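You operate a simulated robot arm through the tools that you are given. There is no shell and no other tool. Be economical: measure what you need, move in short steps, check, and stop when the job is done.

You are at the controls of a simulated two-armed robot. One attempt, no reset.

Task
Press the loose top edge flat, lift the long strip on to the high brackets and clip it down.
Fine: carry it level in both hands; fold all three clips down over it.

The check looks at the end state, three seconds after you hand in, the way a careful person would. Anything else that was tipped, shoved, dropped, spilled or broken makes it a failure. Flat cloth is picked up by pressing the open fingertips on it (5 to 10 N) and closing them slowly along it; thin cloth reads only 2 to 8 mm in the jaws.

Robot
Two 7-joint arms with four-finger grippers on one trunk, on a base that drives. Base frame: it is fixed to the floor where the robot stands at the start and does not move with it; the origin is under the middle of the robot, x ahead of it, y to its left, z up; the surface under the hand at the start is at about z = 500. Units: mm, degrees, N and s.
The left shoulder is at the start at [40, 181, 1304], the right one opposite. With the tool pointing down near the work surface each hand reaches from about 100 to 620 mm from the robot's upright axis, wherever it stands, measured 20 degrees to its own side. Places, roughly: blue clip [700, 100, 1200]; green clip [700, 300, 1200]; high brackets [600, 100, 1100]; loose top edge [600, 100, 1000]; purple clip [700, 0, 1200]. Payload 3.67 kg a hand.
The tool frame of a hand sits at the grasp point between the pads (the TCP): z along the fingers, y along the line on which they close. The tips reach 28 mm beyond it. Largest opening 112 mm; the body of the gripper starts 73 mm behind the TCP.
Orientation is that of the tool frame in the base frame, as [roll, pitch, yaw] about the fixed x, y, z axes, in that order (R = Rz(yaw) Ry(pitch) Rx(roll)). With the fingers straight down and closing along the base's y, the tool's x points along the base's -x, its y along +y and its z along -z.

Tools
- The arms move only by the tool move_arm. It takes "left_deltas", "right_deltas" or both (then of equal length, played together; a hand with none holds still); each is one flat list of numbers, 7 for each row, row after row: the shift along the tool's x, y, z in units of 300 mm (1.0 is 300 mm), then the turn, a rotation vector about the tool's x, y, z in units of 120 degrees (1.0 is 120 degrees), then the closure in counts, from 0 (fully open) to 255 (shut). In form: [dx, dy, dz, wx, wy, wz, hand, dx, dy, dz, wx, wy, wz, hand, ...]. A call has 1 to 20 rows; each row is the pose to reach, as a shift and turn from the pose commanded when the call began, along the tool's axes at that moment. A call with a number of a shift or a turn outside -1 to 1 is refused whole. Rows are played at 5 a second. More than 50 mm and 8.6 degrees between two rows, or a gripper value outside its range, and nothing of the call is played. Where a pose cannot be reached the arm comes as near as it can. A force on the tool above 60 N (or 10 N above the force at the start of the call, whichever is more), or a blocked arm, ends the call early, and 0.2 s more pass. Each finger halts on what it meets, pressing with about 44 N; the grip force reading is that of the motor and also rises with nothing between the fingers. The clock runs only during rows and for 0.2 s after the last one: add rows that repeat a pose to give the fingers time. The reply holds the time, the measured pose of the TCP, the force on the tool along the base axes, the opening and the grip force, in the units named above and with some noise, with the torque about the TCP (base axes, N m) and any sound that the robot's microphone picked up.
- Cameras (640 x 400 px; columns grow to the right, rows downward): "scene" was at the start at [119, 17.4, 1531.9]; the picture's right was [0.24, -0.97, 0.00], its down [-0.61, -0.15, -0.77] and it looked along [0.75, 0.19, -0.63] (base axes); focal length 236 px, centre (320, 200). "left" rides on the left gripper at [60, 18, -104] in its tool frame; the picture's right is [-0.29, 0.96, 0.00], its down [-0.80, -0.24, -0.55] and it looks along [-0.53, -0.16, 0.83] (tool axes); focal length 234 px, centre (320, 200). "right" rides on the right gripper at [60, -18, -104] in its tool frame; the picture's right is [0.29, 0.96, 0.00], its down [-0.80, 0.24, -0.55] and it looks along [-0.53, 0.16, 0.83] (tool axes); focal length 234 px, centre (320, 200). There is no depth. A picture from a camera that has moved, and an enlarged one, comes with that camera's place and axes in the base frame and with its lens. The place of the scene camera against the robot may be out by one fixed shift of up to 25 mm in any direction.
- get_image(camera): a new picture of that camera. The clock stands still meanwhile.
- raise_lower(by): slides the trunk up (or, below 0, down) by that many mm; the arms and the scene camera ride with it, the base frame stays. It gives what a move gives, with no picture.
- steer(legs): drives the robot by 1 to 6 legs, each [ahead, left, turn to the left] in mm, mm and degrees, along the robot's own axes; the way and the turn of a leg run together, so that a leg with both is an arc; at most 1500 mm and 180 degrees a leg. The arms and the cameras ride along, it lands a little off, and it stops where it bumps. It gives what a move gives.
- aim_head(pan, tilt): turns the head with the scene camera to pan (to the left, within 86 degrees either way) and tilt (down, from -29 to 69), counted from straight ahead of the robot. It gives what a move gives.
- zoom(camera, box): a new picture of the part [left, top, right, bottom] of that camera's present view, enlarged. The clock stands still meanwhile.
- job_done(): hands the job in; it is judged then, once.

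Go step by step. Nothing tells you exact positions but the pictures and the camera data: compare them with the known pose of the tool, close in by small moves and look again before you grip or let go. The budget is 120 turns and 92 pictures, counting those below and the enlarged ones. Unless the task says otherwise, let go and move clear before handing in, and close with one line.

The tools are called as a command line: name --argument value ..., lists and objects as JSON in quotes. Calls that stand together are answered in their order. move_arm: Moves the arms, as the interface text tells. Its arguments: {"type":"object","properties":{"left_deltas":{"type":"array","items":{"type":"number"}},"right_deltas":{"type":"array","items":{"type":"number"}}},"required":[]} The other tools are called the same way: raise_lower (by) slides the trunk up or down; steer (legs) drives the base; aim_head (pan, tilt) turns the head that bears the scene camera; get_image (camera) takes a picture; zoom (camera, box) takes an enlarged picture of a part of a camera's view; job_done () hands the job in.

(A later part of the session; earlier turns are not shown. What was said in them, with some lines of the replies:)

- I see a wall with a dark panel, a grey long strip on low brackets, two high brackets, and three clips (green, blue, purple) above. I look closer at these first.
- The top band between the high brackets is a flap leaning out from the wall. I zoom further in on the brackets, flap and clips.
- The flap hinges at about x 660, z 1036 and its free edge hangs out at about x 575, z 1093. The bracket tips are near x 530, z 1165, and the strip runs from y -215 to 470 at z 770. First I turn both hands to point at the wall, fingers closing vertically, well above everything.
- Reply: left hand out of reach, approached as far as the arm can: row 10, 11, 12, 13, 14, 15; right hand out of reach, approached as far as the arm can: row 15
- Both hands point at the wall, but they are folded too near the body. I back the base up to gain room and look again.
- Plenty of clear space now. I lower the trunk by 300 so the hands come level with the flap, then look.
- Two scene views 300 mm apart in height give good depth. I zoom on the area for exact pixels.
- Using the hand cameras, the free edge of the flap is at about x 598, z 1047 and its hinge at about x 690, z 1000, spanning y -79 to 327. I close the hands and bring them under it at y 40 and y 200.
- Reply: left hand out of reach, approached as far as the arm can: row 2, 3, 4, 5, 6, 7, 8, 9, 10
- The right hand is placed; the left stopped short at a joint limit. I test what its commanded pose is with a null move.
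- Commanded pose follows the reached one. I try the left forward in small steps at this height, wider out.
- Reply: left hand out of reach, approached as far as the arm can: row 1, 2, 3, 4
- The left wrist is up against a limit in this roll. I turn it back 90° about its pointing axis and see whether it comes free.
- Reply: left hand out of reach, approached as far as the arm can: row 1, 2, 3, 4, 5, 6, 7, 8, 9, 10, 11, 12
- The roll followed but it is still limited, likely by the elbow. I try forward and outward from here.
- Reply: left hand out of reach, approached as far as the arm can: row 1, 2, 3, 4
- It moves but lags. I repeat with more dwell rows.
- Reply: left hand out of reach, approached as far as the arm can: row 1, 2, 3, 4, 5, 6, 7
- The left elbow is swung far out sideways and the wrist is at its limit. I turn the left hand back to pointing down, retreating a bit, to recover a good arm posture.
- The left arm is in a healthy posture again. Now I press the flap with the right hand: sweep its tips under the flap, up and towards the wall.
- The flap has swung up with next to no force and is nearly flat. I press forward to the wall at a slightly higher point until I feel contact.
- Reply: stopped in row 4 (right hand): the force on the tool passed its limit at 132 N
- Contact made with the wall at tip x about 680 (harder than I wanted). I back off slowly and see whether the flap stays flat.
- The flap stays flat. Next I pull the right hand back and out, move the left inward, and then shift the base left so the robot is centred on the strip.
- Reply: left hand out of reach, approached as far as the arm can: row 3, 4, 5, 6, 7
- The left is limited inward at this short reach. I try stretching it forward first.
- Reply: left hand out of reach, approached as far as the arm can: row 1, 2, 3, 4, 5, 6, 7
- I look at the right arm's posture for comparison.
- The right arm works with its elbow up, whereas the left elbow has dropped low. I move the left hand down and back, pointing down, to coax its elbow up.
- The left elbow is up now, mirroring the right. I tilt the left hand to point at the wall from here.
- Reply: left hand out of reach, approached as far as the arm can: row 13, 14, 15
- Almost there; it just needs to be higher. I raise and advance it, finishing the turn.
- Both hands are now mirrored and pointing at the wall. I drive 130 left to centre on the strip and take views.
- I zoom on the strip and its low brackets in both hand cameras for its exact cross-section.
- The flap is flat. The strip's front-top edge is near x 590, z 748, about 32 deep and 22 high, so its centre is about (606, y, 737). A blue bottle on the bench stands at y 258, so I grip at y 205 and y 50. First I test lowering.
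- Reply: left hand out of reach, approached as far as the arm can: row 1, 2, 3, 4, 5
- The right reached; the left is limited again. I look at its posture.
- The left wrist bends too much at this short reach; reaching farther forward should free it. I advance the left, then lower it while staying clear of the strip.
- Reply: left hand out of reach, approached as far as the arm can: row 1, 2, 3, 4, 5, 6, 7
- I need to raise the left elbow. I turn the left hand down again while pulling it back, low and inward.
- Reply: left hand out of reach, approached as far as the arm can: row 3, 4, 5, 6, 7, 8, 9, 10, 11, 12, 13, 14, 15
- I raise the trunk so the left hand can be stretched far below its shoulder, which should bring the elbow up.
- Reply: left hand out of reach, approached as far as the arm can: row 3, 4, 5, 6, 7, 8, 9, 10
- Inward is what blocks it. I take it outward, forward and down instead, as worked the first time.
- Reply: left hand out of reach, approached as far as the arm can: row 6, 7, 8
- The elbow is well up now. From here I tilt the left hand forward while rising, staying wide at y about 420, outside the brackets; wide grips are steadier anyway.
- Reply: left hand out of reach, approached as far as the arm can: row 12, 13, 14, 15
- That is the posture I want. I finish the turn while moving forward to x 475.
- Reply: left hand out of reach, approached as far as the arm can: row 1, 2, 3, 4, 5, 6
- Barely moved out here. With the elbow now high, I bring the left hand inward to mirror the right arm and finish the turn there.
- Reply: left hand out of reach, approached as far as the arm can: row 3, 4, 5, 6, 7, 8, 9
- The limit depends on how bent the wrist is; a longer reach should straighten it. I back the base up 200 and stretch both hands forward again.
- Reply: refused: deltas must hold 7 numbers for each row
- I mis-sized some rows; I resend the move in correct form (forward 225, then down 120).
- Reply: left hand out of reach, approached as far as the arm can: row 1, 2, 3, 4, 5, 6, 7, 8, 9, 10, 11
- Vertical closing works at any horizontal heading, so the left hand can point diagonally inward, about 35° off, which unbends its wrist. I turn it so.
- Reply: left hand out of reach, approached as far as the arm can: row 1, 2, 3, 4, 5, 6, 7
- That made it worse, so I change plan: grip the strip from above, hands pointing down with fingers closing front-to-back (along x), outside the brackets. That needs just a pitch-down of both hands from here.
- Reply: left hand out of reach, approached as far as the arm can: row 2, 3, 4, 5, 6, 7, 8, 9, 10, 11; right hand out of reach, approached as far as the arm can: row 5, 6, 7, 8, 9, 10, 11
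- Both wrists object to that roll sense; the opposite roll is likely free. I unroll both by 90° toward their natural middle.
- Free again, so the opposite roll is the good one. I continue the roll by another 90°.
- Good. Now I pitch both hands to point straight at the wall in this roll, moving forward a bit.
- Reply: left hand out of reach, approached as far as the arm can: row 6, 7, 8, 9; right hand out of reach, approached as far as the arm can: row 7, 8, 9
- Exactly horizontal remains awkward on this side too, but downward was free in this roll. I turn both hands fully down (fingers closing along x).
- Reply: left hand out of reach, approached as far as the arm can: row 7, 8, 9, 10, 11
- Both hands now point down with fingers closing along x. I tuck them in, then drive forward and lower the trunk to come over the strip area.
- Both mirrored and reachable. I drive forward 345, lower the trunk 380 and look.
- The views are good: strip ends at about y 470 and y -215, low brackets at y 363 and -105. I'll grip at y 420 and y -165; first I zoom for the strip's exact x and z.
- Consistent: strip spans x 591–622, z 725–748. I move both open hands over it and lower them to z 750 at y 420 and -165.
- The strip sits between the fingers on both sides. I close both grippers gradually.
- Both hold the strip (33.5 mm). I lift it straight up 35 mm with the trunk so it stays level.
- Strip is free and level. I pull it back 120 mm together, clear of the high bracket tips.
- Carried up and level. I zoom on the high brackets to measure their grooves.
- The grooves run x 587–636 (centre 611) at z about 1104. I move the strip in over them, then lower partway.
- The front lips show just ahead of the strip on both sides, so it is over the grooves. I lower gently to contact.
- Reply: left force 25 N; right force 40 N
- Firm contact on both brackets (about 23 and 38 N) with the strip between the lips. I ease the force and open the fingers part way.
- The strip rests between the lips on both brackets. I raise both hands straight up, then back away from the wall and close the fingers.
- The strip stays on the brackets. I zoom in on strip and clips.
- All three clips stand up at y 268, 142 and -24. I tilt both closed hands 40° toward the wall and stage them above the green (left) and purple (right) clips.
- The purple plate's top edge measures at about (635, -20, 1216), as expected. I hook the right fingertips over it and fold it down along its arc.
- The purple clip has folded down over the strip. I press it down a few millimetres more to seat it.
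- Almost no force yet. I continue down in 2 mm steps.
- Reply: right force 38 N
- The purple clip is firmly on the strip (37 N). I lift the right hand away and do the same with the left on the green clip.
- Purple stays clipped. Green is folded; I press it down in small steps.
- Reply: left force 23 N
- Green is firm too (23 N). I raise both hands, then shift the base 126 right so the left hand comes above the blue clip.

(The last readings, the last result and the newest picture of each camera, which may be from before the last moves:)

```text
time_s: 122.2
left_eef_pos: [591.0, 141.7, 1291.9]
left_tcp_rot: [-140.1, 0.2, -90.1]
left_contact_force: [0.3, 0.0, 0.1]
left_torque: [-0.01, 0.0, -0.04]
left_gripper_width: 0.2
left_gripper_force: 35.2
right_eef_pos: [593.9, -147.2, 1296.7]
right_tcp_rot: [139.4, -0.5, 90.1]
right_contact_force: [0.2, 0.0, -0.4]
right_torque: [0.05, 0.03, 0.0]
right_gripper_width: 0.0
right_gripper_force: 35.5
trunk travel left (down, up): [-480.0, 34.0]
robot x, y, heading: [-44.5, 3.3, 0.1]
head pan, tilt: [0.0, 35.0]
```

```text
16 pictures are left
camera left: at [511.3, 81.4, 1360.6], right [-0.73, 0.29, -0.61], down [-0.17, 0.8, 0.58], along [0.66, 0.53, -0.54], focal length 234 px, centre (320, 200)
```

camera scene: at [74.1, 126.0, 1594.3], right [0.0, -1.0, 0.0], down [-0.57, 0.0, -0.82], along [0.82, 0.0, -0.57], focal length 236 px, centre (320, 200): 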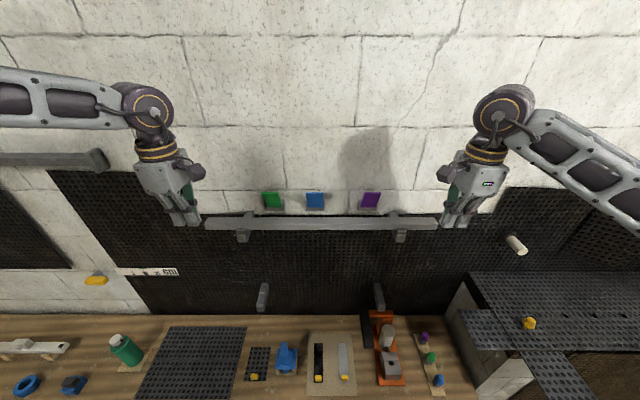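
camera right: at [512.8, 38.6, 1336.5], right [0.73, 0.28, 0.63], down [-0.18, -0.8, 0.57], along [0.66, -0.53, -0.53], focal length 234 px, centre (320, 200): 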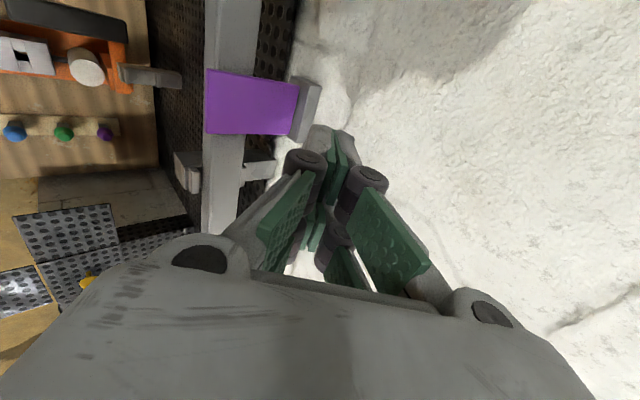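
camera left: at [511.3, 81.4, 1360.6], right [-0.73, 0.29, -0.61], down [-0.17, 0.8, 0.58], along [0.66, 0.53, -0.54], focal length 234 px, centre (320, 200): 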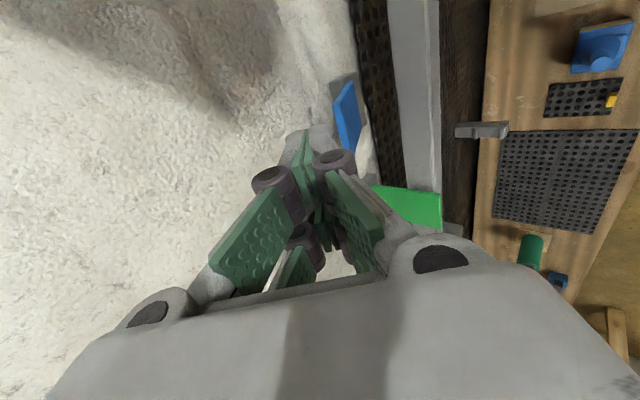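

Lined up with the blue clip. I repeat the fold with the left hand, ending with the small press-down.

move_arm --left_deltas '[0, -0.032, 0.094, 0, 0, 0, 255, 0, -0.065, 0.187, 0, 0, 0, 255, 0, -0.022, 0.232, 0, 0, 0, 255, 0, 0.02, 0.277, 0, 0, 0, 255, 0, 0.046, 0.283, 0, 0, 0, 255, 0, 0.073, 0.289, 0, 0, 0, 255, 0, 0.104, 0.294, 0, 0, 0, 255, 0, 0.134, 0.299, 0, 0, 0, 255, 0, 0.167, 0.302, 0, 0, 0, 255, 0, 0.199, 0.305, 0, 0, 0, 255, 0, 0.222, 0.306, 0, 0, 0, 255, 0, 0.244, 0.306, 0, 0, 0, 255, 0, 0.253, 0.316, 0, 0, 0, 255, 0, 0.257, 0.321, 0, 0, 0, 255, 0, 0.261, 0.326, 0, 0, 0, 255, 0, 0.266, 0.332, 0, 0, 0, 255]'

get_image --camera "left"

```text
time_s: 125.7
left_eef_pos: [595.5, 139.9, 1165.1]
left_tcp_rot: [-139.8, 0.2, -89.9]
left_contact_force: [1.6, 2.0, 11.6]
left_torque: [-0.01, -0.18, 0.04]
left_gripper_width: 0.0
left_gripper_force: 35.8
right_eef_pos: [594.0, -148.9, 1297.9]
right_tcp_rot: [139.3, -0.6, 90.0]
right_contact_force: [0.1, -0.8, 0.6]
right_torque: [0.03, 0.02, -0.03]
right_gripper_width: 0.2
right_gripper_force: 35.8
trunk travel left (down, up): [-480.0, 34.0]
robot x, y, heading: [-50.2, 2.9, 0.0]
head pan, tilt: [0.0, 35.0]
```

```text
15 pictures are left
camera left: at [514.0, 80.2, 1234.9], right [-0.73, 0.29, -0.62], down [-0.17, 0.8, 0.58], along [0.66, 0.53, -0.53], focal length 234 px, centre (320, 200)
```

left: 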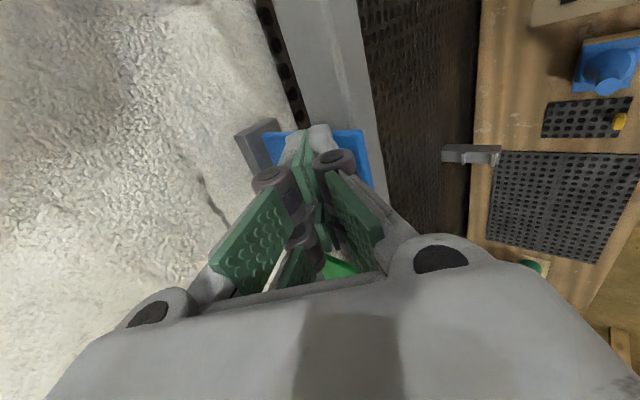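

Blue is down. I press a touch more, then lift both hands and back the base away, then look over everything.

move_arm --left_deltas '[0, 0.0043, 0.0051, 0, 0, 0, 255, 0, 0.0075, 0.009, 0, 0, 0, 255, 0, 0.0, 0.0, 0, 0, 0, 255, 0, -0.04, -0.048, 0, 0, 0, 255, 0, -0.1, -0.12, 0, 0, 0, 255, 0, -0.18, -0.215, 0, 0, 0, 255, 0, -0.26, -0.31, 0, 0, 0, 255]'

steer --legs '[[-250, 0, 0]]'

aim_head --pan 8 --tilt 35

get_image --camera "scene"

zoom --camera "scene" --box '[210, 130, 430, 270]'

```text
time_s: 127.2
left_eef_pos: [594.8, 139.7, 1284.4]
left_tcp_rot: [-140.2, 0.2, -90.1]
left_contact_force: [0.8, 0.6, 1.3]
left_torque: [0.06, -0.03, -0.02]
left_gripper_width: 0.0
left_gripper_force: 35.6
right_eef_pos: [594.2, -149.8, 1297.6]
right_tcp_rot: [139.3, -0.5, 90.0]
right_contact_force: [-1.2, -0.3, -0.1]
right_torque: [-0.01, 0.02, 0.01]
right_gripper_width: 0.5
right_gripper_force: 35.9
trunk travel left (down, up): [-480.0, 34.0]
robot x, y, heading: [-44.6, 1.0, 0.0]
head pan, tilt: [0.0, 35.0]
```

```text
time_s: 129.1
left_eef_pos: [349.3, 140.4, 1281.9]
left_tcp_rot: [-140.2, 0.2, -89.9]
left_contact_force: [0.0, -0.2, 0.0]
left_torque: [0.02, 0.03, 0.02]
left_gripper_width: 0.0
left_gripper_force: 35.9
right_eef_pos: [349.3, -147.0, 1296.7]
right_tcp_rot: [139.5, -0.5, 90.1]
right_contact_force: [0.1, 0.4, 0.6]
right_torque: [0.03, 0.02, 0.02]
right_gripper_width: 0.0
right_gripper_force: 35.8
trunk travel left (down, up): [-480.0, 34.0]
robot x, y, heading: [-291.2, 0.9, 0.3]
head pan, tilt: [0.0, 35.0]
```

```text
time_s: 129.8
left_eef_pos: [346.5, 140.7, 1284.6]
left_tcp_rot: [-140.1, 0.1, -89.8]
left_contact_force: [-1.0, 0.2, -0.4]
left_torque: [-0.02, -0.02, 0.01]
left_gripper_width: 0.0
left_gripper_force: 35.3
right_eef_pos: [346.8, -147.2, 1298.7]
right_tcp_rot: [139.4, -0.4, 90.2]
right_contact_force: [-0.4, -0.4, 0.4]
right_torque: [0.0, 0.0, 0.0]
right_gripper_width: 0.1
right_gripper_force: 35.8
trunk travel left (down, up): [-480.0, 34.0]
robot x, y, heading: [-290.9, 2.7, 0.4]
head pan, tilt: [8.0, 35.0]
```

```text
14 pictures are left
camera scene: at [-170.3, 11.5, 1594.0], right [0.14, -0.99, 0.0], down [-0.57, -0.08, -0.82], along [0.81, 0.12, -0.57], focal length 236 px, centre (320, 200)
```

scene: 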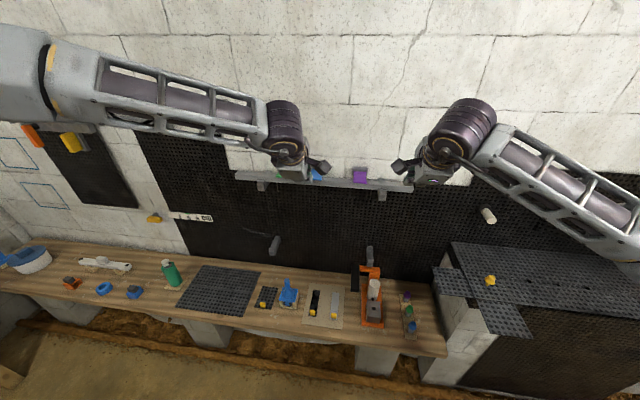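

```text
2.86 times, centred on (320, 200) of scene
camera zoom: at [-170.3, 11.5, 1594.0], right [0.14, -0.99, 0.0], down [-0.57, -0.08, -0.82], along [0.81, 0.12, -0.57], focal length 673 px, centre (320, 200)
```

zoom: 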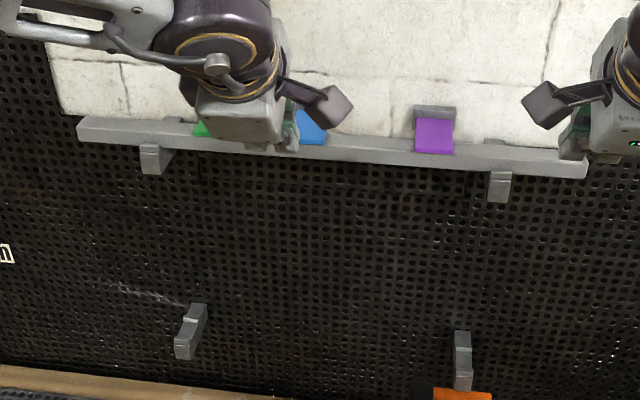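

I lower the trunk so the arms drop out of the line of sight and check clips, flap and bench.

raise_lower --by -300

zoom --camera "scene" --box '[200, 60, 440, 220]'

get_image --camera "scene"

```text
time_s: 132.8
left_eef_pos: [347.6, 139.9, 984.0]
left_tcp_rot: [-140.1, 0.2, -89.9]
left_contact_force: [0.1, -1.0, 0.3]
left_torque: [0.02, -0.02, -0.02]
left_gripper_width: 0.0
left_gripper_force: 35.6
right_eef_pos: [349.4, -149.5, 998.1]
right_tcp_rot: [139.4, -0.5, 90.2]
right_contact_force: [0.1, -0.4, 0.1]
right_torque: [0.02, 0.03, 0.03]
right_gripper_width: 0.1
right_gripper_force: 35.9
trunk travel left (down, up): [-180.0, 334.0]
robot x, y, heading: [-294.7, 4.9, 0.5]
head pan, tilt: [8.0, 35.0]
```

```text
2.50 times, centred on (320, 140) of scene
camera zoom: at [-170.0, 11.4, 1294.0], right [0.14, -0.99, 0.0], down [-0.57, -0.08, -0.82], along [0.81, 0.12, -0.57], focal length 589 px, centre (320, 350)
```

zoom: 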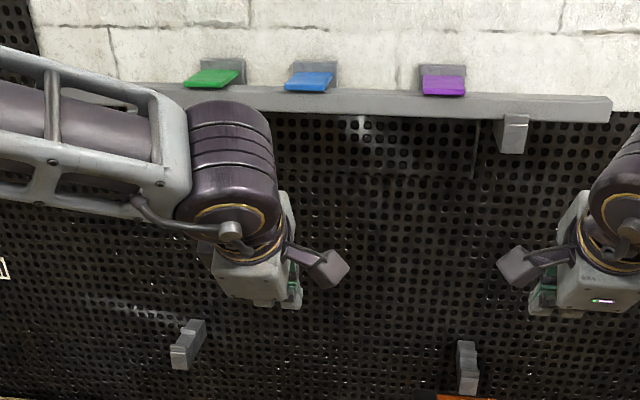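

```text
11 pictures are left
camera scene: at [-170.0, 11.4, 1294.0], right [0.14, -0.99, 0.0], down [-0.57, -0.08, -0.82], along [0.81, 0.12, -0.57], focal length 236 px, centre (320, 200)
```

scene: 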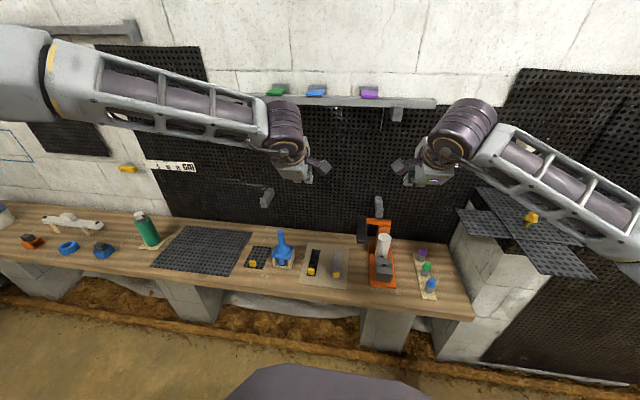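

All three clips lie over the strip, the flap is flat and the bench is undisturbed. One last close look at the clips.

zoom --camera "scene" --box '[255, 70, 385, 140]'

```text
4.92 times, centred on (320, 105) of scene
camera zoom: at [-170.0, 11.4, 1294.0], right [0.14, -0.99, 0.0], down [-0.57, -0.08, -0.82], along [0.81, 0.12, -0.57], focal length 1160 px, centre (320, 668)
```

zoom: 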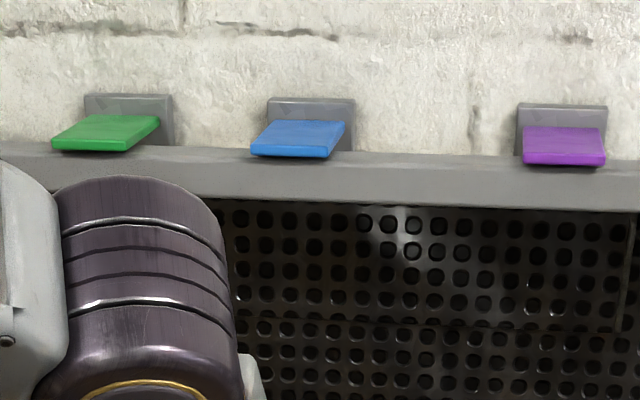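

All three clips lie equally flat over the strip, which sits level on the high brackets. The flap is flat and both hands are clear, so I hand in.

job_done

```text
The job is handed in.
```

I pressed the loose top edge flat and carried the strip level in both hands on to the high brackets. All three clips are folded down over it, and nothing else looked disturbed in the last pictures.
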